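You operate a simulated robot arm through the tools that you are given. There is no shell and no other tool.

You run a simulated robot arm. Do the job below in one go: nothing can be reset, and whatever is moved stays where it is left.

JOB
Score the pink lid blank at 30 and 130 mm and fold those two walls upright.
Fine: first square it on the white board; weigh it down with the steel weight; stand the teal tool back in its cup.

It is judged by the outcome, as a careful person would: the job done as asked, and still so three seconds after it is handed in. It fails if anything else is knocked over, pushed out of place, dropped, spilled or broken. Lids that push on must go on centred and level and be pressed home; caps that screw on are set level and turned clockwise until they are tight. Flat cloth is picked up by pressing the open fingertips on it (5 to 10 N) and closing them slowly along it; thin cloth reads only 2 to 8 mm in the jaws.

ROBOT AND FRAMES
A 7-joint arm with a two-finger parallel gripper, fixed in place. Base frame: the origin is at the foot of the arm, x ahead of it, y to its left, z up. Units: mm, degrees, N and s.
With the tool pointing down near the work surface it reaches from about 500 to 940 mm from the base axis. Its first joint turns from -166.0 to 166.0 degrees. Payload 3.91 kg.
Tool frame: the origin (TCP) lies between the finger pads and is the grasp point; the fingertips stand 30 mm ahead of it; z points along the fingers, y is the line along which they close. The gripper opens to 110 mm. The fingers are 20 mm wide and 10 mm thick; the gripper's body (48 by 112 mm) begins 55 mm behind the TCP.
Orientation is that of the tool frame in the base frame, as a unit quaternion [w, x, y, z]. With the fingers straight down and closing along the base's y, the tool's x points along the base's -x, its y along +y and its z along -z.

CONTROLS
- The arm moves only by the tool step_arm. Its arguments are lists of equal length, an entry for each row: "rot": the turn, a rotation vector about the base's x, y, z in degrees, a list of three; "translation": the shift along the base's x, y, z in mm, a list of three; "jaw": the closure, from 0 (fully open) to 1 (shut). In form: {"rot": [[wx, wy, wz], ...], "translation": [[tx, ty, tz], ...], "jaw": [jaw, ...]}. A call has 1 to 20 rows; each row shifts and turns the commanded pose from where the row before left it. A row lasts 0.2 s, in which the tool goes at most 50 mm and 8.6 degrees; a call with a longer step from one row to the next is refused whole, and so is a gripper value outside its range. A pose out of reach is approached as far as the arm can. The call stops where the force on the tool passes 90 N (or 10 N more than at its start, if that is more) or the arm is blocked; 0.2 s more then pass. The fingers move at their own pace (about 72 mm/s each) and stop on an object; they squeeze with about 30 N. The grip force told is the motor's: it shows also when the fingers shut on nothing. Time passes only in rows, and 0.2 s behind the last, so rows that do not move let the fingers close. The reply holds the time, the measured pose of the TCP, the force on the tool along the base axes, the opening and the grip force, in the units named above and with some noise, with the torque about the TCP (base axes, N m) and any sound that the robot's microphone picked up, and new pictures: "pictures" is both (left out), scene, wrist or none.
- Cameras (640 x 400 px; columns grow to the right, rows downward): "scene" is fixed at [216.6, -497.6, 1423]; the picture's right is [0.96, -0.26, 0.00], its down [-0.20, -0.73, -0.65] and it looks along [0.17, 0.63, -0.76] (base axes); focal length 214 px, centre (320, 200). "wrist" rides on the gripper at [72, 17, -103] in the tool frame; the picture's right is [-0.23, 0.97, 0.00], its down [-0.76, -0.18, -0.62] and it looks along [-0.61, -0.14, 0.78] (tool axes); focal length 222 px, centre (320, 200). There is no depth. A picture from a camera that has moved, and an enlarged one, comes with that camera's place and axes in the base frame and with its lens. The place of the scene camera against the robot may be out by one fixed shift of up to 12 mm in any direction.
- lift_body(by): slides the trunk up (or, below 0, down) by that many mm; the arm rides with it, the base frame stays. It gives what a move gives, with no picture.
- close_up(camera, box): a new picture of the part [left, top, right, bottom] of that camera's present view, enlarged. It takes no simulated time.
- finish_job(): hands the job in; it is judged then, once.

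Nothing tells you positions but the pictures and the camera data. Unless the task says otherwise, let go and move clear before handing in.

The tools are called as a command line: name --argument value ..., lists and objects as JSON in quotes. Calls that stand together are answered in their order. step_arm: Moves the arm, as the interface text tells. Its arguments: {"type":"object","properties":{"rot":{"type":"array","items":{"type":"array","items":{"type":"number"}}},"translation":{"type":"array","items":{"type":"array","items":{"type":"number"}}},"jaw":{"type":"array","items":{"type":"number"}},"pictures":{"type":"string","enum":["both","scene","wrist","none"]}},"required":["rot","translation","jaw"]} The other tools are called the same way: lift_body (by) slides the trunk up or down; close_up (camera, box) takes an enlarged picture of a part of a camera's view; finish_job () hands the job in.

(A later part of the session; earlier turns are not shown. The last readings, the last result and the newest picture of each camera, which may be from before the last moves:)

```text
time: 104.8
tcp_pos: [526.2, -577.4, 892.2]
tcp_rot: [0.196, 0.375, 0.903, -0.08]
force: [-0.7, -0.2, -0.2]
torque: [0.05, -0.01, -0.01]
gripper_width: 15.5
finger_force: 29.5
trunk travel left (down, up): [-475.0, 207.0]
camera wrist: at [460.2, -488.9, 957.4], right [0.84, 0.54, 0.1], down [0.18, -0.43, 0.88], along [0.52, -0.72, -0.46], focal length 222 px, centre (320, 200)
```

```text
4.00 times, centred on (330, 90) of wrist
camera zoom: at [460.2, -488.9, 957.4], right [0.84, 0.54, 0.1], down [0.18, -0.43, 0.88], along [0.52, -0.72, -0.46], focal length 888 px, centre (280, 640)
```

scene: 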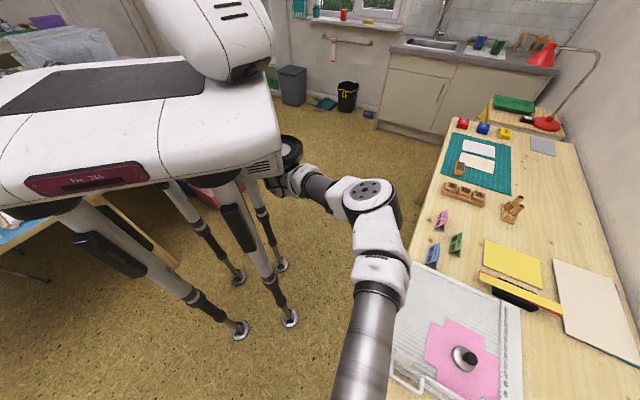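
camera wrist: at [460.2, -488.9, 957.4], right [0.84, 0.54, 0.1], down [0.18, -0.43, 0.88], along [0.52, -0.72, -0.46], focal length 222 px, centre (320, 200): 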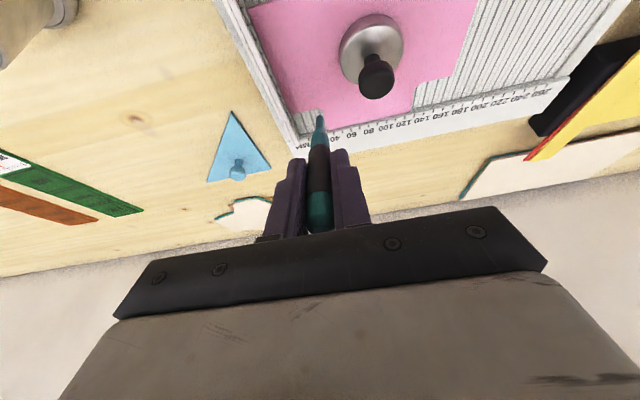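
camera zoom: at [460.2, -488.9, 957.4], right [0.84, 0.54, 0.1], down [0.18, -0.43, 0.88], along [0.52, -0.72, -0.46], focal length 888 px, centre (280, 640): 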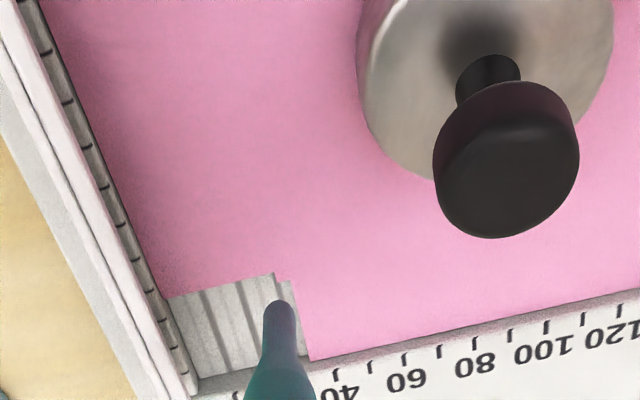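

The tip's vertical projection falls right at the far notch corner, on the groove. I'll move 3 mm inward and descend to touch.

step_arm --rot '[[0, 0, 0], [0, 0, 0], [0, 0, 0], [0, 0, 0], [0, 0, 0]]' --translation '[[-2.1, 2.1, -4], [0, 0, -4], [0, 0, -1.5], [0, 0, -1], [0, 0, 0]]' --jaw '[1, 1, 1, 1, 1]' --pictures "none"

step_arm --rot '[[0, 0, 0], [0, 0, 0], [0, 0, 0]]' --translation '[[0, 0, -1], [0, 0, -1], [0, 0, 0]]' --jaw '[1, 1, 1]' --pictures "none"

```text
time: 106.0
tcp_pos: [523.3, -575.2, 882.5]
tcp_rot: [0.197, 0.375, 0.903, -0.081]
force: [-0.2, 0.2, -0.4]
torque: [0.01, 0.0, 0.03]
gripper_width: 15.5
finger_force: 30.4
trunk travel left (down, up): [-475.0, 207.0]
```

```text
time: 106.8
tcp_pos: [523.3, -575.4, 880.5]
tcp_rot: [0.197, 0.375, 0.902, -0.081]
force: [-0.5, -0.2, -1.1]
torque: [0.0, 0.02, 0.02]
gripper_width: 15.7
finger_force: 29.8
trunk travel left (down, up): [-475.0, 207.0]
```

step_arm --rot '[[0, 0, 0], [0, 0, 0]]' --translation '[[0, 0, -1], [0, 0, 0]]' --jaw '[1, 1]' --pictures "none"

step_arm --rot '[[0, 0, 0], [0, 0, 0]]' --translation '[[0, 0, -1], [0, 0, 0]]' --jaw '[1, 1]' --pictures "none"

step_arm --rot '[[0, 0, 0], [0, 0, 0]]' --translation '[[0, 0, -1], [0, 0, 0]]' --jaw '[1, 1]' --pictures "wrist"

```text
time: 107.5
tcp_pos: [524.9, -574.7, 878.3]
tcp_rot: [0.196, 0.375, 0.903, -0.081]
force: [-0.3, -0.1, 0.0]
torque: [0.0, 0.02, 0.01]
gripper_width: 15.5
finger_force: 30.2
trunk travel left (down, up): [-475.0, 207.0]
```

```text
time: 108.0
tcp_pos: [523.2, -576.5, 878.0]
tcp_rot: [0.195, 0.375, 0.903, -0.081]
force: [0.4, 0.4, -0.2]
torque: [0.0, -0.01, 0.01]
gripper_width: 15.9
finger_force: 30.7
trunk travel left (down, up): [-475.0, 207.0]
```

```text
time: 108.7
tcp_pos: [523.3, -575.3, 876.7]
tcp_rot: [0.196, 0.374, 0.903, -0.081]
force: [-0.1, -0.1, -0.5]
torque: [0.04, -0.02, -0.02]
gripper_width: 16.0
finger_force: 30.0
trunk travel left (down, up): [-475.0, 207.0]
camera wrist: at [457.8, -487.0, 942.3], right [0.84, 0.54, 0.1], down [0.18, -0.43, 0.88], along [0.52, -0.72, -0.46], focal length 222 px, centre (320, 200)
```

wrist: 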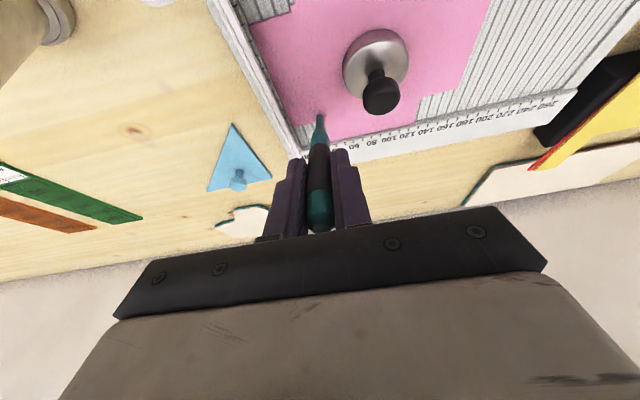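

close_up --camera "wrist" --box '[290, 70, 360, 150]'

step_arm --rot '[[0, 0, 0], [0, 0, 0]]' --translation '[[0, 0, -0.8], [0, 0, 0]]' --jaw '[1, 1]' --pictures "none"

step_arm --rot '[[0, 0, 0], [0, 0, 0]]' --translation '[[0, 0, -0.8], [0, 0, 0]]' --jaw '[1, 1]' --pictures "none"

```text
5.00 times, centred on (325, 110) of wrist
camera zoom: at [457.8, -487.0, 942.3], right [0.84, 0.54, 0.1], down [0.18, -0.43, 0.88], along [0.52, -0.72, -0.46], focal length 1111 px, centre (295, 650)
```

zoom: 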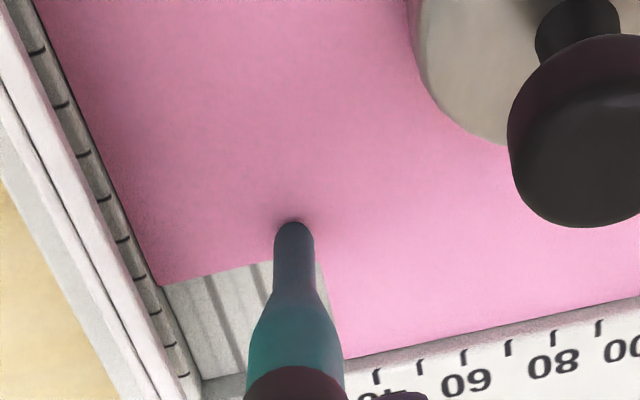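

```text
time: 109.2
tcp_pos: [523.2, -576.0, 877.4]
tcp_rot: [0.198, 0.374, 0.902, -0.081]
force: [0.6, 0.0, 1.0]
torque: [-0.07, -0.09, 0.02]
gripper_width: 15.8
finger_force: 30.7
trunk travel left (down, up): [-475.0, 207.0]
```

```text
time: 109.8
tcp_pos: [522.3, -577.1, 876.2]
tcp_rot: [0.197, 0.375, 0.902, -0.08]
force: [0.3, -0.4, 5.0]
torque: [-0.15, -0.26, 0.0]
gripper_width: 16.2
finger_force: 29.5
trunk travel left (down, up): [-475.0, 207.0]
```

The tip is on the 30 mm line with 5 N. I'll press to roughly 11–12 N and draw it toward the near end.

step_arm --rot '[[0, 0, 0], [0, 0, 0]]' --translation '[[0, 0, -1.0], [0, 0, 0]]' --jaw '[1, 1]' --pictures "none"

step_arm --rot '[[0, 0, 0], [0, 0, 0], [0, 0, 0], [0, 0, 0], [0, 0, 0], [0, 0, 0]]' --translation '[[-1.4, 1.4, 0], [-2.1, 2.1, 0], [-2.1, 2.1, 0], [-2.1, 2.1, 0], [-2.1, 2.1, 0], [-2.1, 2.1, 0]]' --jaw '[1, 1, 1, 1, 1, 1]' --pictures "wrist"

close_up --camera "wrist" --box '[290, 70, 360, 150]'

```text
time: 110.5
tcp_pos: [522.4, -576.2, 875.4]
tcp_rot: [0.199, 0.374, 0.902, -0.081]
force: [0.7, -0.2, 9.6]
torque: [-0.35, -0.43, 0.01]
gripper_width: 16.0
finger_force: 30.1
trunk travel left (down, up): [-475.0, 207.0]
```

```text
time: 111.8
tcp_pos: [511.8, -563.7, 874.7]
tcp_rot: [0.198, 0.374, 0.902, -0.08]
force: [1.7, -2.3, 8.9]
torque: [-0.51, -0.54, -0.06]
gripper_width: 16.0
finger_force: 29.9
trunk travel left (down, up): [-475.0, 207.0]
camera wrist: at [445.7, -474.8, 940.2], right [0.83, 0.54, 0.1], down [0.18, -0.43, 0.88], along [0.52, -0.72, -0.46], focal length 222 px, centre (320, 200)
```

wrist: 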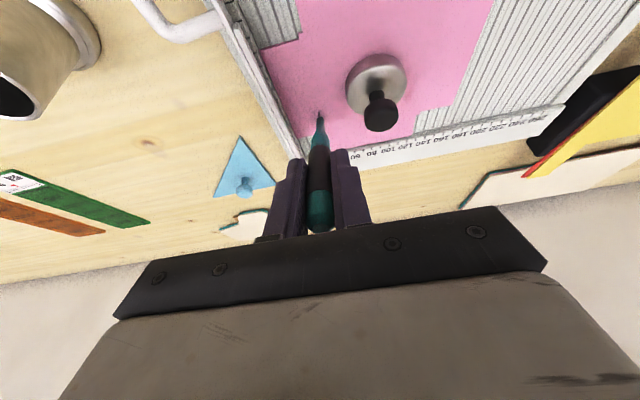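

```text
5.00 times, centred on (325, 110) of wrist
camera zoom: at [445.7, -474.8, 940.2], right [0.83, 0.54, 0.1], down [0.18, -0.43, 0.88], along [0.52, -0.72, -0.46], focal length 1111 px, centre (295, 650)
```

zoom: 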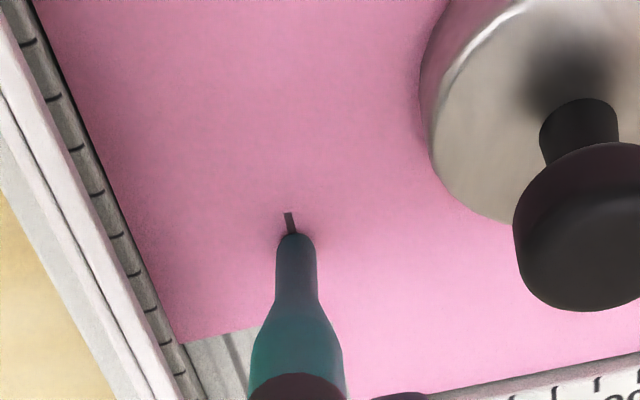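

A crease mark is appearing under the tip: scoring works at ~9 N. Continuing the stroke.

step_arm --rot '[[0, 0, 0], [0, 0, 0], [0, 0, 0], [0, 0, 0], [0, 0, 0], [0, 0, 0], [0, 0, 0], [0, 0, 0], [0, 0, 0], [0, 0, 0], [0, 0, 0], [0, 0, 0]]' --translation '[[-2.1, 2.1, -0.2], [-2.1, 2.1, 0], [-2.1, 2.1, 0], [-2.1, 2.1, 0], [-2.1, 2.1, 0], [-2.1, 2.1, 0], [-2.1, 2.1, 0], [-2.1, 2.1, 0], [-2.1, 2.1, 0], [-2.1, 2.1, 0], [-2.1, 2.1, 0], [-2.1, 2.1, 0]]' --jaw '[1, 1, 1, 1, 1, 1, 1, 1, 1, 1, 1, 1]' --pictures "wrist"

close_up --camera "wrist" --box '[270, 60, 370, 160]'

```text
time: 114.5
tcp_pos: [486.3, -538.1, 874.8]
tcp_rot: [0.198, 0.374, 0.902, -0.08]
force: [1.1, -1.8, 7.6]
torque: [-0.43, -0.36, -0.02]
gripper_width: 16.1
finger_force: 29.8
trunk travel left (down, up): [-475.0, 207.0]
camera wrist: at [420.2, -449.7, 939.7], right [0.84, 0.54, 0.1], down [0.18, -0.43, 0.88], along [0.52, -0.72, -0.46], focal length 222 px, centre (320, 200)
```

wrist: 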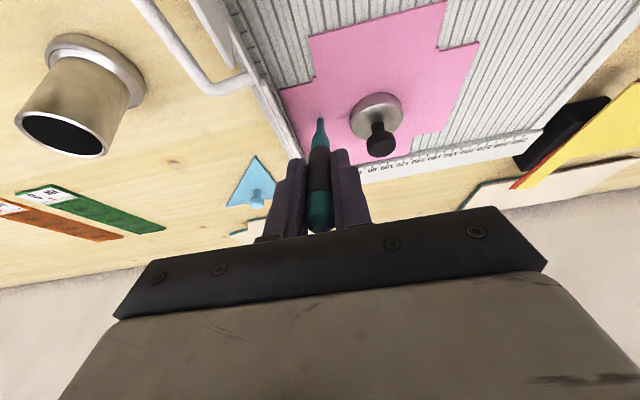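

```text
4.00 times, centred on (320, 110) of wrist
camera zoom: at [420.2, -449.7, 939.7], right [0.84, 0.54, 0.1], down [0.18, -0.43, 0.88], along [0.52, -0.72, -0.46], focal length 888 px, centre (320, 560)
```

zoom: 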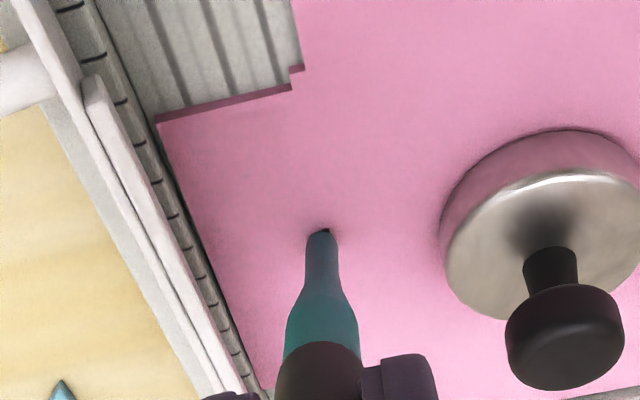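

The stroke is marking, but I suspect the card may have crept a little along the groove direction. Let me check the rail gap.

close_up --camera "wrist" --box '[340, 90, 500, 200]'

close_up --camera "scene" --box '[400, 320, 520, 400]'

```text
3.64 times, centred on (420, 145) of wrist
camera zoom: at [420.2, -449.7, 939.7], right [0.84, 0.54, 0.1], down [0.18, -0.43, 0.88], along [0.52, -0.72, -0.46], focal length 808 px, centre (-44, 400)
```

zoom: 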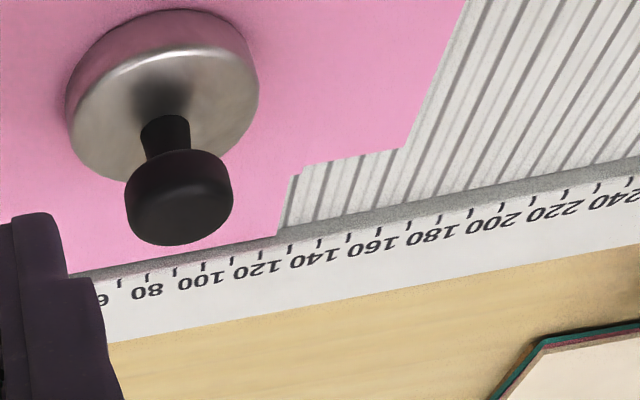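

```text
5.00 times, centred on (460, 360) of scene
camera zoom: at [216.6, -497.6, 1423.0], right [0.96, -0.26, 0.0], down [-0.2, -0.73, -0.65], along [0.17, 0.63, -0.76], focal length 1072 px, centre (-380, -600)
```

zoom: 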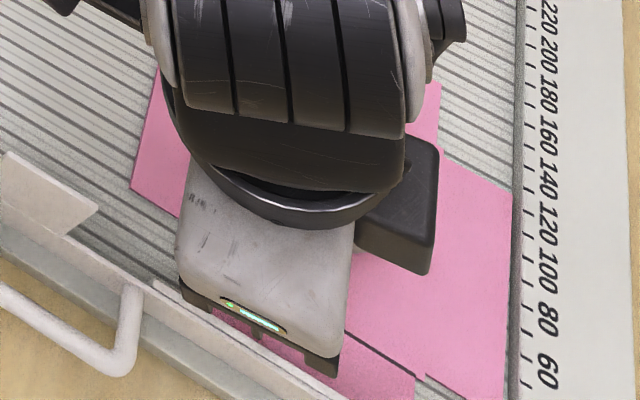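

The card has crept and turned slightly because I was pulling away from the rail. I'll lift the tip now and look at the state; further strokes should push toward the rail so the card is backed by it.

step_arm --rot '[[0, 0, 0], [0, 0, 0], [0, 0, 0], [0, 0, 0]]' --translation '[[0, 0, 6], [-10, 10, 25], [-15, 15, 25], [0, 0, 0]]' --jaw '[1, 1, 1, 1]' --pictures "wrist"

close_up --camera "wrist" --box '[220, 20, 480, 210]'

close_up --camera "scene" --box '[400, 320, 520, 400]'

```text
time: 115.5
tcp_pos: [461.2, -513.7, 931.5]
tcp_rot: [0.196, 0.374, 0.903, -0.081]
force: [-0.5, -0.1, -0.7]
torque: [0.03, -0.01, -0.02]
gripper_width: 16.0
finger_force: 30.5
trunk travel left (down, up): [-475.0, 207.0]
camera wrist: at [395.7, -424.6, 996.3], right [0.84, 0.54, 0.1], down [0.18, -0.43, 0.88], along [0.52, -0.72, -0.46], focal length 222 px, centre (320, 200)
```

wrist: 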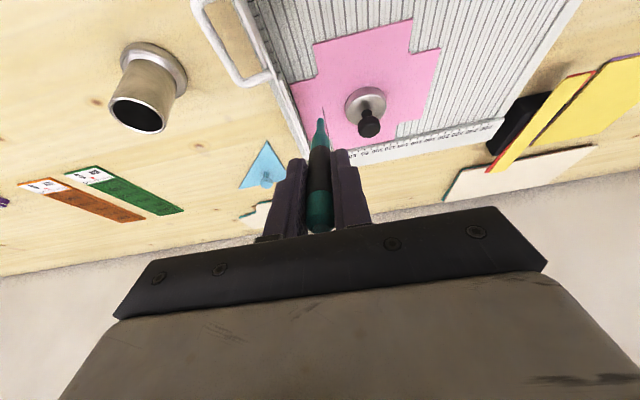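

```text
2.11 times, centred on (350, 115) of wrist
camera zoom: at [395.7, -424.6, 996.3], right [0.84, 0.54, 0.1], down [0.18, -0.43, 0.88], along [0.52, -0.72, -0.46], focal length 468 px, centre (257, 379)
```

zoom: 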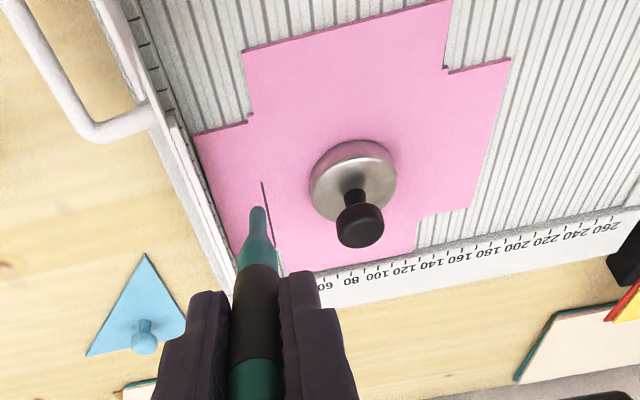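

```text
5.00 times, centred on (460, 360) of scene
camera zoom: at [216.6, -497.6, 1423.0], right [0.96, -0.26, 0.0], down [-0.2, -0.73, -0.65], along [0.17, 0.63, -0.76], focal length 1072 px, centre (-380, -600)
```

zoom: 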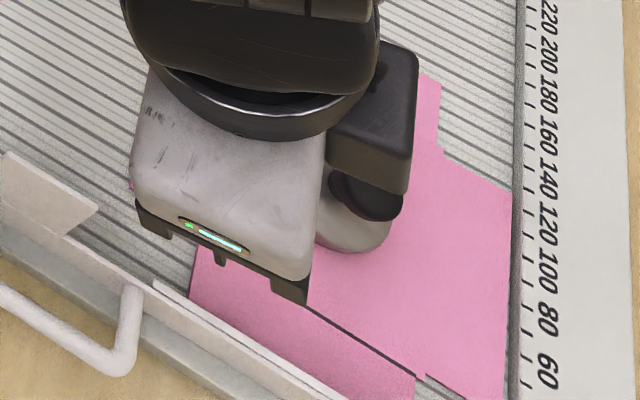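

The crease shows as a dark line from the far corner to mid-length, but the card has turned about 2° and crept ~4 mm off the rail on the fence side. I'll use the tool tip at board level to nudge the near flap's edge back toward the rail, then redo the stroke pushing toward the rail.

step_arm --rot '[[0, 0, 0], [0, 0, 0], [0, 0, 0], [0, 0, 0]]' --translation '[[-13, 24, 0], [-13, 23, -16], [0, 0, -16], [0, 0, 0]]' --jaw '[1, 1, 1, 1]' --pictures "wrist"

close_up --camera "wrist" --box '[220, 50, 440, 200]'

```text
time: 116.5
tcp_pos: [435.1, -466.8, 897.4]
tcp_rot: [0.197, 0.374, 0.903, -0.08]
force: [0.0, 0.5, -0.1]
torque: [0.04, 0.01, -0.02]
gripper_width: 15.8
finger_force: 30.1
trunk travel left (down, up): [-475.0, 207.0]
camera wrist: at [369.2, -377.8, 963.2], right [0.84, 0.54, 0.1], down [0.18, -0.43, 0.88], along [0.52, -0.72, -0.46], focal length 222 px, centre (320, 200)
```

wrist: 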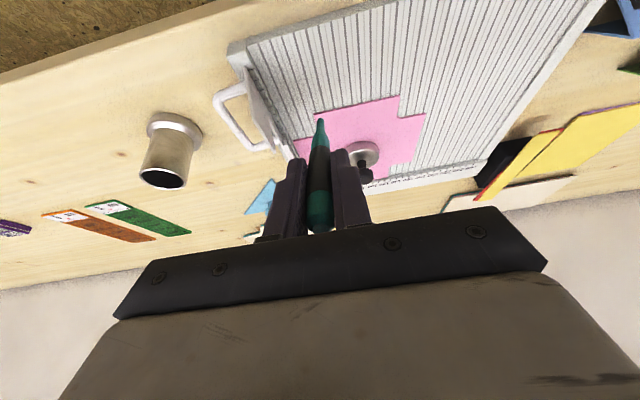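

```text
2.67 times, centred on (330, 125) of wrist
camera zoom: at [369.2, -377.8, 963.2], right [0.84, 0.54, 0.1], down [0.18, -0.43, 0.88], along [0.52, -0.72, -0.46], focal length 592 px, centre (293, 400)
```

zoom: 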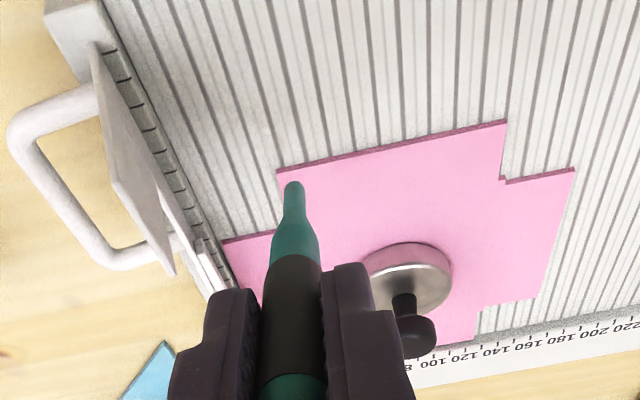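

step_arm --rot '[[0, 0, 0], [0, 0, 0], [0, 0, 0], [0, 0, 0], [0, 0, 0]]' --translation '[[2.8, 2.8, -8], [0, 0, -8], [0, 0, -3], [0, 0, -2], [0, 0, 0]]' --jaw '[1, 1, 1, 1, 1]' --pictures "wrist"

close_up --camera "wrist" --box '[250, 60, 410, 180]'

```text
time: 117.7
tcp_pos: [438.5, -463.4, 876.7]
tcp_rot: [0.196, 0.375, 0.902, -0.08]
force: [0.1, 0.5, -0.9]
torque: [-0.01, 0.01, 0.0]
gripper_width: 15.9
finger_force: 29.9
trunk travel left (down, up): [-475.0, 207.0]
camera wrist: at [372.2, -375.4, 942.2], right [0.84, 0.54, 0.1], down [0.18, -0.43, 0.88], along [0.52, -0.72, -0.46], focal length 222 px, centre (320, 200)
```

wrist: 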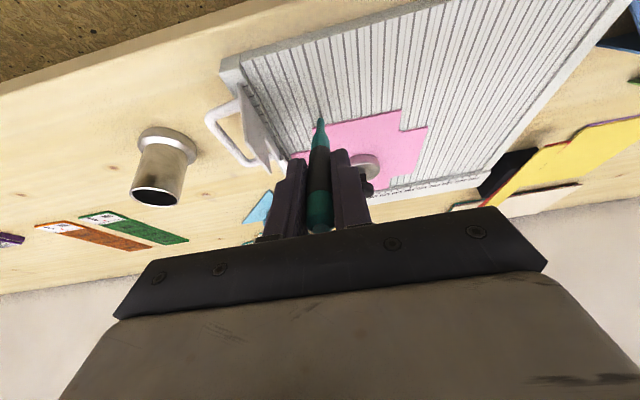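

```text
3.33 times, centred on (330, 120) of wrist
camera zoom: at [372.2, -375.4, 942.2], right [0.84, 0.54, 0.1], down [0.18, -0.43, 0.88], along [0.52, -0.72, -0.46], focal length 740 px, centre (287, 467)
```

zoom: 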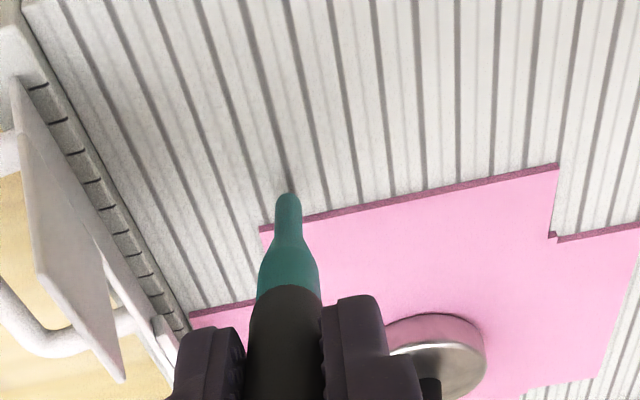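

step_arm --rot '[[0, 0, 0], [0, 0, 0], [0, 0, 0]]' --translation '[[0, 0, -0.7], [0, 0, -0.5], [0, 0, 0]]' --jaw '[1, 1, 1]' --pictures "none"

step_arm --rot '[[0, 0, 0], [0, 0, 0], [0, 0, 0], [0, 0, 0], [0, 0, 0], [0, 0, 0], [0, 0, 0]]' --translation '[[1.4, -1.4, 0], [1.4, -1.4, 0], [1.4, -1.4, 0], [1.4, -1.4, 0], [1.0, -1.0, 0], [1.0, -1.0, 0], [0, 0, 0]]' --jaw '[1, 1, 1, 1, 1, 1, 1]' --pictures "wrist"

close_up --camera "wrist" --box '[250, 60, 410, 180]'

```text
time: 118.5
tcp_pos: [437.8, -464.0, 875.4]
tcp_rot: [0.196, 0.375, 0.902, -0.081]
force: [-0.9, 0.2, -0.2]
torque: [0.04, 0.03, 0.02]
gripper_width: 16.1
finger_force: 29.8
trunk travel left (down, up): [-475.0, 207.0]
```

```text
time: 120.0
tcp_pos: [445.3, -472.8, 875.8]
tcp_rot: [0.197, 0.374, 0.903, -0.08]
force: [-0.4, 0.1, -0.6]
torque: [0.01, 0.01, 0.01]
gripper_width: 15.8
finger_force: 29.6
trunk travel left (down, up): [-475.0, 207.0]
camera wrist: at [379.9, -383.2, 941.0], right [0.84, 0.54, 0.1], down [0.18, -0.43, 0.88], along [0.52, -0.72, -0.46], focal length 222 px, centre (320, 200)
```

wrist: 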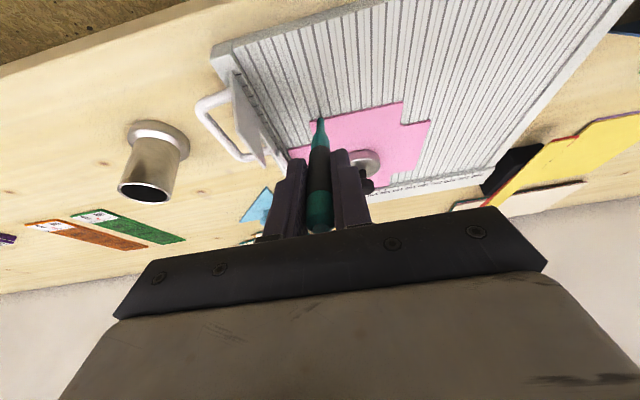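

```text
3.33 times, centred on (330, 120) of wrist
camera zoom: at [379.9, -383.2, 941.0], right [0.84, 0.54, 0.1], down [0.18, -0.43, 0.88], along [0.52, -0.72, -0.46], focal length 740 px, centre (287, 467)
```

zoom: 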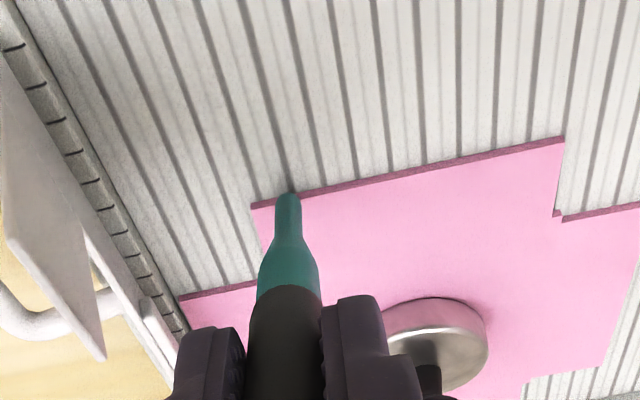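

step_arm --rot '[[0, 0, 0], [0, 0, 0], [0, 0, 0], [0, 0, 0]]' --translation '[[1.0, -1.0, 0], [1.0, -1.0, 0], [1.0, -1.0, 0], [0, 0, 0]]' --jaw '[1, 1, 1, 1]' --pictures "wrist"

close_up --camera "wrist" --box '[250, 60, 410, 180]'

close_up --camera "scene" --box '[400, 310, 520, 400]'

```text
time: 121.0
tcp_pos: [448.9, -475.4, 875.7]
tcp_rot: [0.196, 0.374, 0.903, -0.08]
force: [-0.2, 0.0, -0.7]
torque: [-0.01, 0.01, -0.04]
gripper_width: 15.9
finger_force: 30.0
trunk travel left (down, up): [-475.0, 207.0]
camera wrist: at [383.0, -386.0, 941.3], right [0.84, 0.54, 0.1], down [0.18, -0.43, 0.88], along [0.52, -0.72, -0.46], focal length 222 px, centre (320, 200)
```

wrist: 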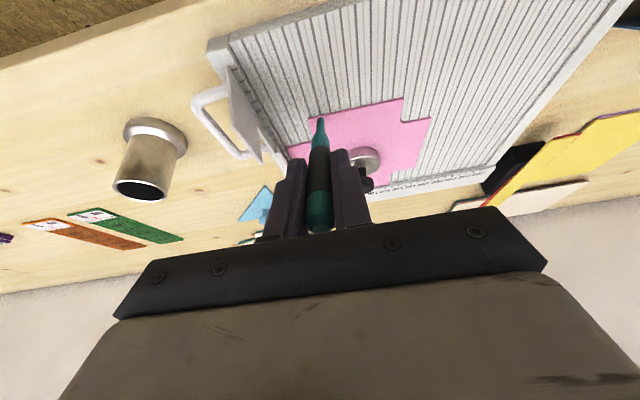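

```text
3.33 times, centred on (330, 120) of wrist
camera zoom: at [383.0, -386.0, 941.3], right [0.84, 0.54, 0.1], down [0.18, -0.43, 0.88], along [0.52, -0.72, -0.46], focal length 740 px, centre (287, 467)
```

zoom: 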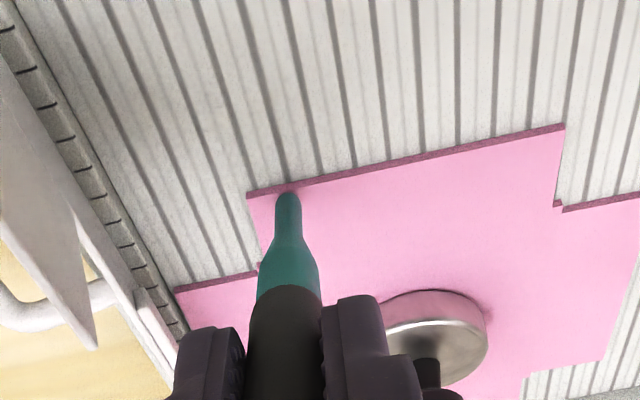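

```text
4.44 times, centred on (460, 355) of scene
camera zoom: at [216.6, -497.6, 1423.0], right [0.96, -0.26, 0.0], down [-0.2, -0.73, -0.65], along [0.17, 0.63, -0.76], focal length 953 px, centre (-302, -489)
```

zoom: 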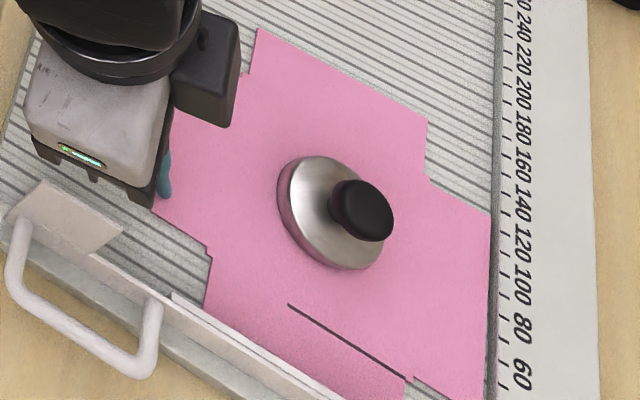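

The tip rode just above the card edge (tool slid slightly in the grip). The crease itself looks parallel to the flap edge. I'll back off, lower a little and push again.

step_arm --rot '[[0, 0, 0], [0, 0, 0], [0, 0, 0], [0, 0, 0], [0, 0, 0], [0, 0, 0]]' --translation '[[0, 0, 3], [-3.5, 3.5, 0], [-3.5, 3.5, 0], [0, 0, -3], [0, 0, -1], [0, 0, 0]]' --jaw '[1, 1, 1, 1, 1, 1]' --pictures "none"

step_arm --rot '[[0, 0, 0], [0, 0, 0]]' --translation '[[0, 0, -0.8], [0, 0, 0]]' --jaw '[1, 1]' --pictures "none"

step_arm --rot '[[0, 0, 0], [0, 0, 0]]' --translation '[[0, 0, -0.8], [0, 0, 0]]' --jaw '[1, 1]' --pictures "none"

```text
time: 122.5
tcp_pos: [442.6, -467.9, 874.2]
tcp_rot: [0.197, 0.374, 0.903, -0.08]
force: [0.4, -0.3, -0.2]
torque: [0.02, 0.0, 0.02]
gripper_width: 15.9
finger_force: 30.0
trunk travel left (down, up): [-475.0, 207.0]
```

```text
time: 123.0
tcp_pos: [442.6, -467.2, 873.7]
tcp_rot: [0.197, 0.374, 0.903, -0.081]
force: [0.5, -0.9, 0.9]
torque: [-0.01, -0.03, 0.01]
gripper_width: 16.0
finger_force: 29.6
trunk travel left (down, up): [-475.0, 207.0]
```

```text
time: 123.7
tcp_pos: [440.6, -466.3, 874.1]
tcp_rot: [0.196, 0.375, 0.903, -0.081]
force: [-0.2, -0.1, -0.5]
torque: [0.0, 0.0, -0.01]
gripper_width: 15.8
finger_force: 30.9
trunk travel left (down, up): [-475.0, 207.0]
```

step_arm --rot '[[0, 0, 0], [0, 0, 0]]' --translation '[[0, 0, -0.8], [0, 0, 0]]' --jaw '[1, 1]' --pictures "none"

step_arm --rot '[[0, 0, 0], [0, 0, 0]]' --translation '[[0, 0, -0.8], [0, 0, 0]]' --jaw '[1, 1]' --pictures "wrist"

close_up --camera "wrist" --box '[270, 80, 370, 155]'

```text
time: 124.2
tcp_pos: [441.1, -467.8, 872.9]
tcp_rot: [0.197, 0.375, 0.902, -0.081]
force: [-0.2, 0.3, -0.3]
torque: [0.02, 0.0, -0.02]
gripper_width: 15.9
finger_force: 29.6
trunk travel left (down, up): [-475.0, 207.0]
```

```text
time: 124.8
tcp_pos: [440.5, -467.0, 872.6]
tcp_rot: [0.197, 0.375, 0.902, -0.081]
force: [0.0, 0.1, 5.0]
torque: [-0.11, -0.15, 0.07]
gripper_width: 15.8
finger_force: 29.9
trunk travel left (down, up): [-475.0, 207.0]
camera wrist: at [375.8, -379.0, 937.4], right [0.84, 0.54, 0.1], down [0.18, -0.43, 0.88], along [0.52, -0.72, -0.46], focal length 222 px, centre (320, 200)
```

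wrist: 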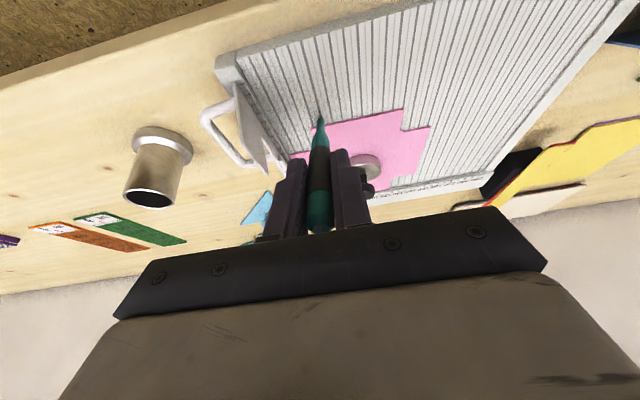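

```text
5.33 times, centred on (320, 118) of wrist
camera zoom: at [375.8, -379.0, 937.4], right [0.84, 0.54, 0.1], down [0.18, -0.43, 0.88], along [0.52, -0.72, -0.46], focal length 1185 px, centre (320, 640)
```

zoom: 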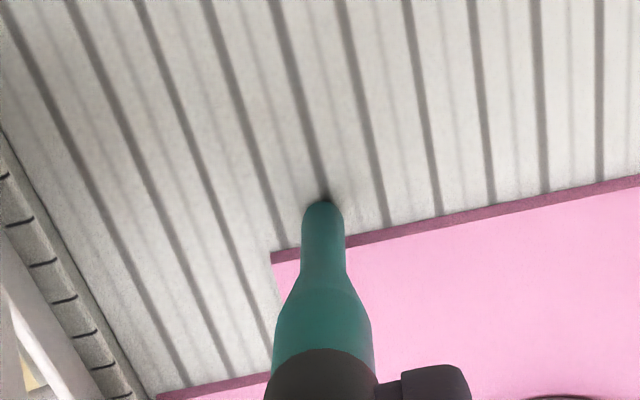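

step_arm --rot '[[0, 0, 0], [0, 0, 0], [0, 0, 0], [0, 0, 0], [0, 0, 0], [0, 0, 0], [0, 0, 0], [0, 0, 0]]' --translation '[[0, 0, 0.6], [1.2, -1.2, 0], [1.2, -1.2, 0], [1.2, -1.2, 0], [1.2, -1.2, 0], [1.2, -1.2, 0], [1.2, -1.2, 0], [0, 0, 0]]' --jaw '[1, 1, 1, 1, 1, 1, 1, 1]' --pictures "wrist"

close_up --camera "wrist" --box '[270, 80, 370, 155]'

```text
time: 126.7
tcp_pos: [449.2, -473.8, 872.0]
tcp_rot: [0.195, 0.376, 0.902, -0.081]
force: [-7.4, 5.0, 3.9]
torque: [0.44, 0.74, -0.13]
gripper_width: 16.0
finger_force: 30.1
trunk travel left (down, up): [-475.0, 207.0]
camera wrist: at [382.3, -385.7, 937.8], right [0.84, 0.54, 0.1], down [0.18, -0.43, 0.88], along [0.52, -0.72, -0.46], focal length 222 px, centre (320, 200)
```

wrist: 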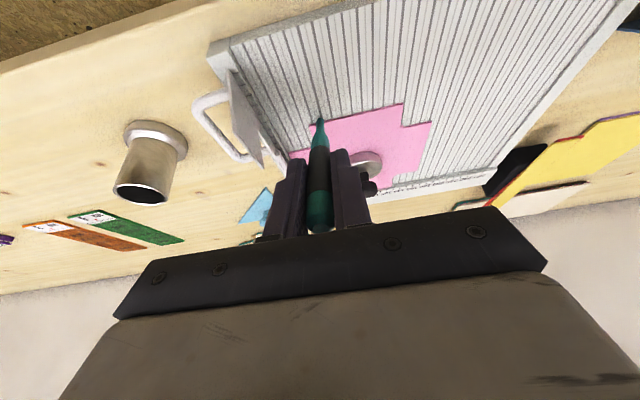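

```text
5.33 times, centred on (320, 118) of wrist
camera zoom: at [382.3, -385.7, 937.8], right [0.84, 0.54, 0.1], down [0.18, -0.43, 0.88], along [0.52, -0.72, -0.46], focal length 1185 px, centre (320, 640)
```

zoom: 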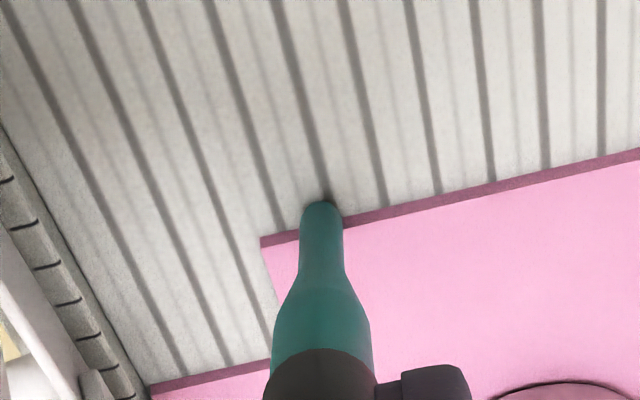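

step_arm --rot '[[0, 0, 0], [0, 0, 0], [0, 0, 0]]' --translation '[[0.8, -0.8, 0.3], [0.8, -0.8, 0], [0, 0, 0]]' --jaw '[1, 1, 1]' --pictures "wrist"

close_up --camera "wrist" --box '[270, 80, 370, 155]'

close_up --camera "scene" --box '[400, 310, 520, 400]'

```text
time: 127.5
tcp_pos: [449.4, -477.4, 872.6]
tcp_rot: [0.198, 0.375, 0.902, -0.081]
force: [-9.0, 4.3, 6.1]
torque: [0.29, 0.75, -0.15]
gripper_width: 16.0
finger_force: 30.0
trunk travel left (down, up): [-475.0, 207.0]
camera wrist: at [384.2, -387.3, 938.2], right [0.84, 0.54, 0.1], down [0.18, -0.43, 0.88], along [0.52, -0.72, -0.46], focal length 222 px, centre (320, 200)
```

wrist: 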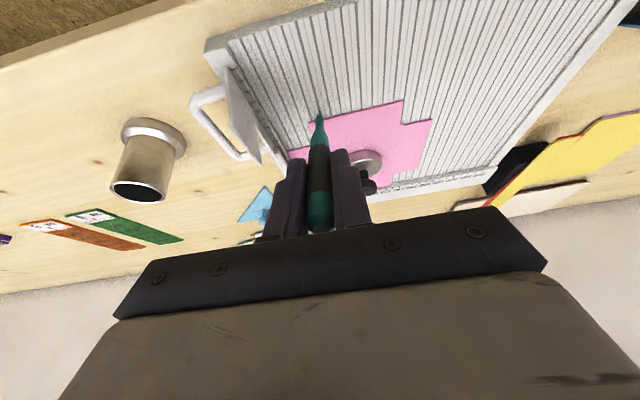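

```text
5.33 times, centred on (320, 118) of wrist
camera zoom: at [384.2, -387.3, 938.2], right [0.84, 0.54, 0.1], down [0.18, -0.43, 0.88], along [0.52, -0.72, -0.46], focal length 1185 px, centre (320, 640)
```

zoom: 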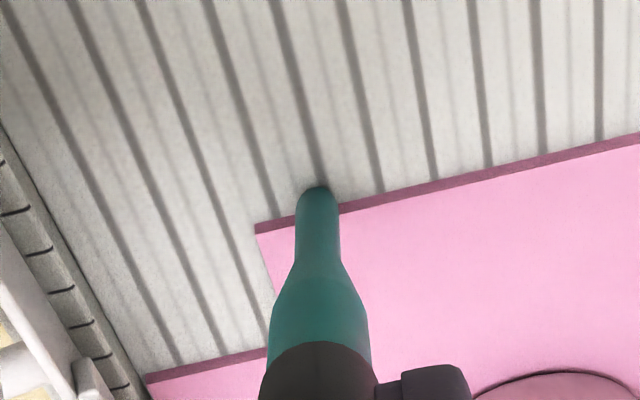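

```text
4.44 times, centred on (460, 355) of scene
camera zoom: at [216.6, -497.6, 1423.0], right [0.96, -0.26, 0.0], down [-0.2, -0.73, -0.65], along [0.17, 0.63, -0.76], focal length 953 px, centre (-302, -489)
```

zoom: 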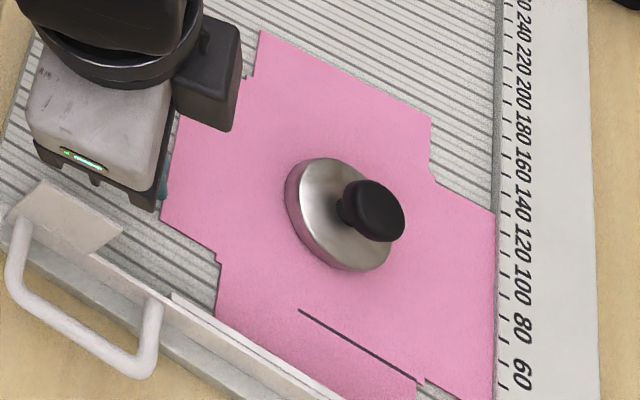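

The card is back against the rail and parallel to it. I'll back the tip off, lift, and check the fence side.

step_arm --rot '[[0, 0, 0], [0, 0, 0], [0, 0, 0], [0, 0, 0], [0, 0, 0], [0, 0, 0]]' --translation '[[-1.5, 1.5, 0], [-2, 2, 1], [0, 0, 12], [5, -10, 25], [10, -20, 15], [0, 0, 0]]' --jaw '[1, 1, 1, 1, 1, 1]' --pictures "wrist"

close_up --camera "wrist" --box '[240, 20, 440, 170]'

close_up --camera "wrist" --box '[270, 50, 350, 110]'

```text
time: 128.8
tcp_pos: [462.0, -503.2, 926.2]
tcp_rot: [0.197, 0.375, 0.903, -0.081]
force: [0.3, 0.0, -0.7]
torque: [-0.01, -0.01, 0.0]
gripper_width: 16.2
finger_force: 29.9
trunk travel left (down, up): [-475.0, 207.0]
camera wrist: at [396.3, -414.4, 990.8], right [0.84, 0.54, 0.1], down [0.18, -0.43, 0.88], along [0.52, -0.72, -0.46], focal length 222 px, centre (320, 200)
```

wrist: 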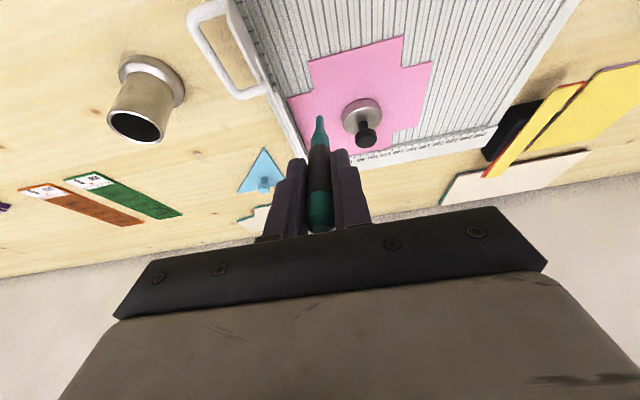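

```text
2.67 times, centred on (340, 95) of wrist
camera zoom: at [396.3, -414.4, 990.8], right [0.84, 0.54, 0.1], down [0.18, -0.43, 0.88], along [0.52, -0.72, -0.46], focal length 592 px, centre (267, 480)
```

zoom: 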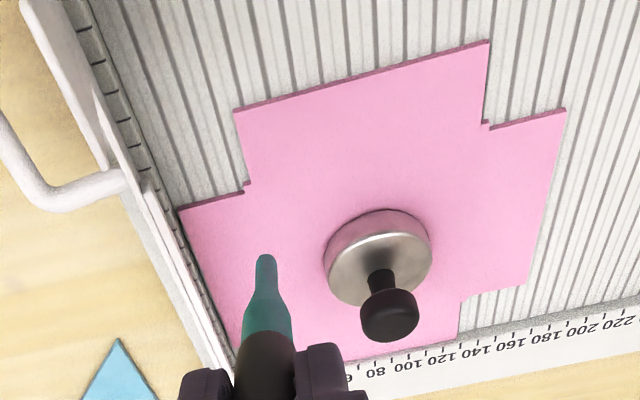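

```text
6.67 times, centred on (310, 80) of wrist
camera zoom: at [396.3, -414.4, 990.8], right [0.84, 0.54, 0.1], down [0.18, -0.43, 0.88], along [0.52, -0.72, -0.46], focal length 1481 px, centre (387, 1000)
```

zoom: 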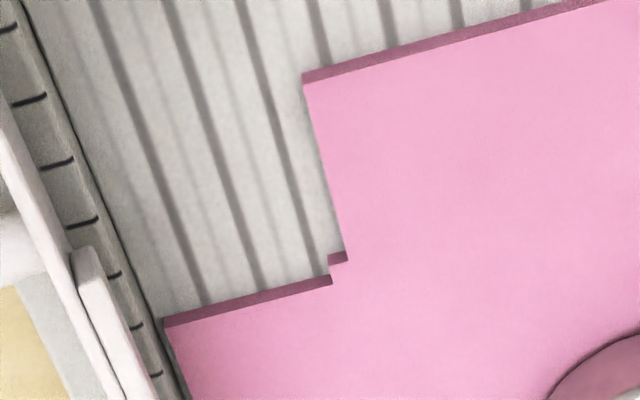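

The near-left corner still sits ~1.3 mm off the fence. I'll push the card's right edge toward the fence with the tip, going over the weight at a safe height.

step_arm --rot '[[0, 0, 0], [0, 0, 0], [0, 0, 0], [0, 0, 0], [0, 0, 0], [0, 0, 0], [0, 0, 0], [0, 0, 0]]' --translation '[[5, 5, 25], [30, 18, 0], [30, 18, 0], [30, 18, 0], [18, 15, -20], [0, 0, -25], [0, 0, -15], [0, 0, 0]]' --jaw '[1, 1, 1, 1, 1, 1, 1, 1]' --pictures "wrist"

close_up --camera "wrist" --box '[220, 20, 440, 170]'

```text
time: 130.7
tcp_pos: [575.5, -429.3, 891.0]
tcp_rot: [0.196, 0.375, 0.903, -0.08]
force: [-0.9, 0.4, -1.2]
torque: [-0.02, 0.03, -0.02]
gripper_width: 16.0
finger_force: 30.0
trunk travel left (down, up): [-475.0, 207.0]
camera wrist: at [509.4, -340.2, 956.4], right [0.84, 0.54, 0.1], down [0.18, -0.43, 0.88], along [0.52, -0.72, -0.46], focal length 222 px, centre (320, 200)
```

wrist: 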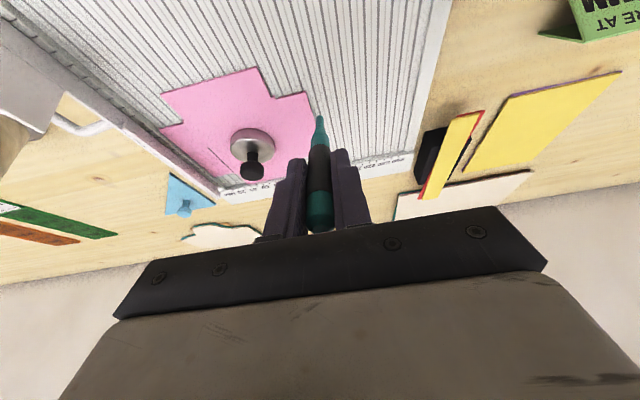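

```text
2.67 times, centred on (330, 95) of wrist
camera zoom: at [509.4, -340.2, 956.4], right [0.84, 0.54, 0.1], down [0.18, -0.43, 0.88], along [0.52, -0.72, -0.46], focal length 592 px, centre (293, 480)
```

zoom: 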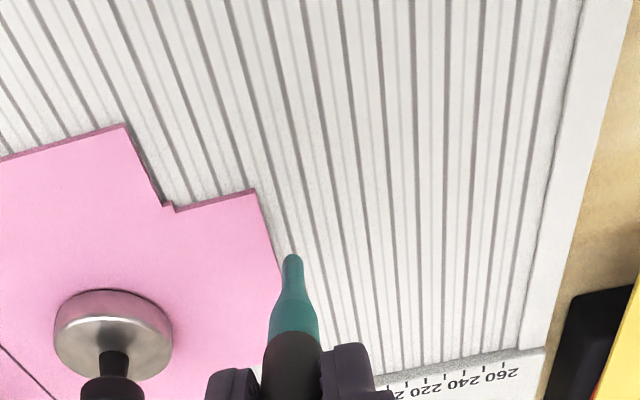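

step_arm --rot '[[0, 0, 0], [0, 0, 0], [0, 0, 0], [0, 0, 0], [0, 0, 0]]' --translation '[[0, 0, -8], [0, 0, -6], [0, 0, -2], [0, 0, -1], [0, 0, 0]]' --jaw '[1, 1, 1, 1, 1]' --pictures "none"

step_arm --rot '[[0, 0, 0], [0, 0, 0]]' --translation '[[0, 0, -0.8], [0, 0, 0]]' --jaw '[1, 1]' --pictures "none"

```text
time: 131.8
tcp_pos: [575.1, -428.6, 874.0]
tcp_rot: [0.197, 0.374, 0.903, -0.081]
force: [0.4, 0.2, -0.6]
torque: [0.06, 0.0, -0.02]
gripper_width: 15.8
finger_force: 29.9
trunk travel left (down, up): [-475.0, 207.0]
```

```text
time: 132.4
tcp_pos: [575.8, -428.2, 873.2]
tcp_rot: [0.197, 0.374, 0.903, -0.081]
force: [-1.1, 0.4, 1.4]
torque: [-0.03, -0.08, -0.01]
gripper_width: 15.9
finger_force: 30.1
trunk travel left (down, up): [-475.0, 207.0]
```

step_arm --rot '[[0, 0, 0], [0, 0, 0], [0, 0, 0], [0, 0, 0], [0, 0, 0], [0, 0, 0]]' --translation '[[-0.7, -0.7, 0.3], [-0.7, -0.7, 0], [-0.7, -0.7, 0], [-0.7, -0.7, 0], [-0.7, -0.7, 0], [0, 0, 0]]' --jaw '[1, 1, 1, 1, 1, 1]' --pictures "none"

step_arm --rot '[[0, 0, 0], [0, 0, 0], [0, 0, 0]]' --translation '[[-0.7, -0.7, 0], [-0.7, -0.7, 0], [0, 0, 0]]' --jaw '[1, 1, 1]' --pictures "wrist"

close_up --camera "wrist" --box '[220, 50, 420, 180]'

```text
time: 133.8
tcp_pos: [572.6, -433.0, 873.1]
tcp_rot: [0.196, 0.375, 0.903, -0.081]
force: [1.7, 1.7, -0.1]
torque: [0.14, -0.08, 0.09]
gripper_width: 16.0
finger_force: 30.1
trunk travel left (down, up): [-475.0, 207.0]
```

```text
time: 134.7
tcp_pos: [570.8, -434.3, 872.2]
tcp_rot: [0.197, 0.375, 0.902, -0.081]
force: [1.0, 1.6, 0.0]
torque: [0.14, -0.11, 0.06]
gripper_width: 15.8
finger_force: 30.2
trunk travel left (down, up): [-475.0, 207.0]
camera wrist: at [504.4, -345.2, 938.6], right [0.84, 0.54, 0.1], down [0.18, -0.43, 0.88], along [0.52, -0.72, -0.46], focal length 222 px, centre (320, 200)
```

wrist: 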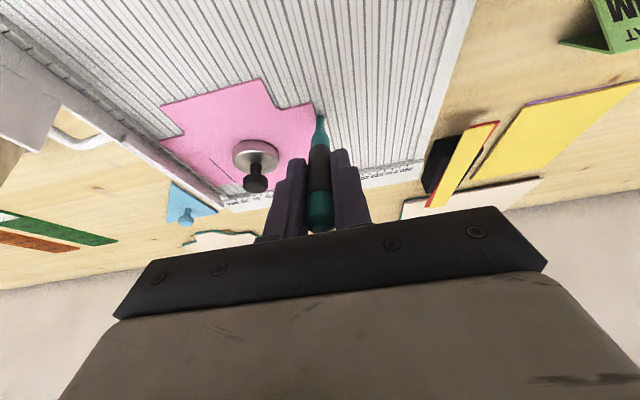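

```text
3.08 times, centred on (320, 115) of wrist
camera zoom: at [504.4, -345.2, 938.6], right [0.84, 0.54, 0.1], down [0.18, -0.43, 0.88], along [0.52, -0.72, -0.46], focal length 684 px, centre (320, 462)
```

zoom: 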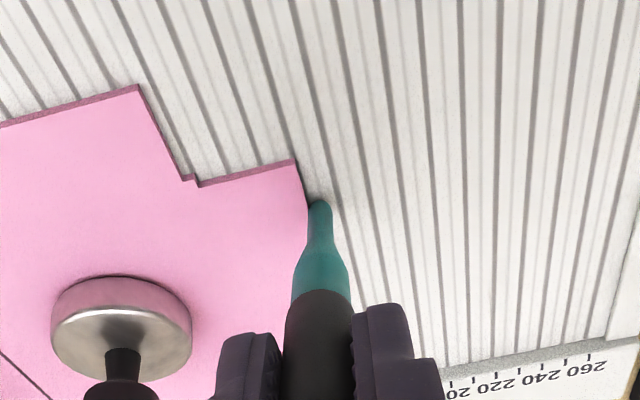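

step_arm --rot '[[0, 0, 0], [0, 0, 0]]' --translation '[[-0.6, -0.6, 0], [0, 0, 0]]' --jaw '[1, 1]' --pictures "none"

step_arm --rot '[[0, 0, 0], [0, 0, 0]]' --translation '[[-0.6, -0.6, 0], [0, 0, 0]]' --jaw '[1, 1]' --pictures "none"

step_arm --rot '[[0, 0, 0], [0, 0, 0]]' --translation '[[-0.6, -0.6, 0], [0, 0, 0]]' --jaw '[1, 1]' --pictures "none"

```text
time: 135.2
tcp_pos: [570.1, -434.2, 873.3]
tcp_rot: [0.196, 0.375, 0.903, -0.081]
force: [1.9, 2.4, 1.3]
torque: [0.28, -0.26, 0.18]
gripper_width: 16.0
finger_force: 30.1
trunk travel left (down, up): [-475.0, 207.0]
```

```text
time: 135.8
tcp_pos: [568.8, -434.1, 873.0]
tcp_rot: [0.197, 0.374, 0.903, -0.08]
force: [4.1, 4.6, 2.0]
torque: [0.45, -0.53, 0.27]
gripper_width: 15.8
finger_force: 30.4
trunk travel left (down, up): [-475.0, 207.0]
```

```text
time: 136.4
tcp_pos: [568.4, -436.0, 874.5]
tcp_rot: [0.197, 0.375, 0.902, -0.082]
force: [6.0, 6.6, 2.1]
torque: [0.64, -0.77, 0.41]
gripper_width: 16.1
finger_force: 29.7
trunk travel left (down, up): [-475.0, 207.0]
```

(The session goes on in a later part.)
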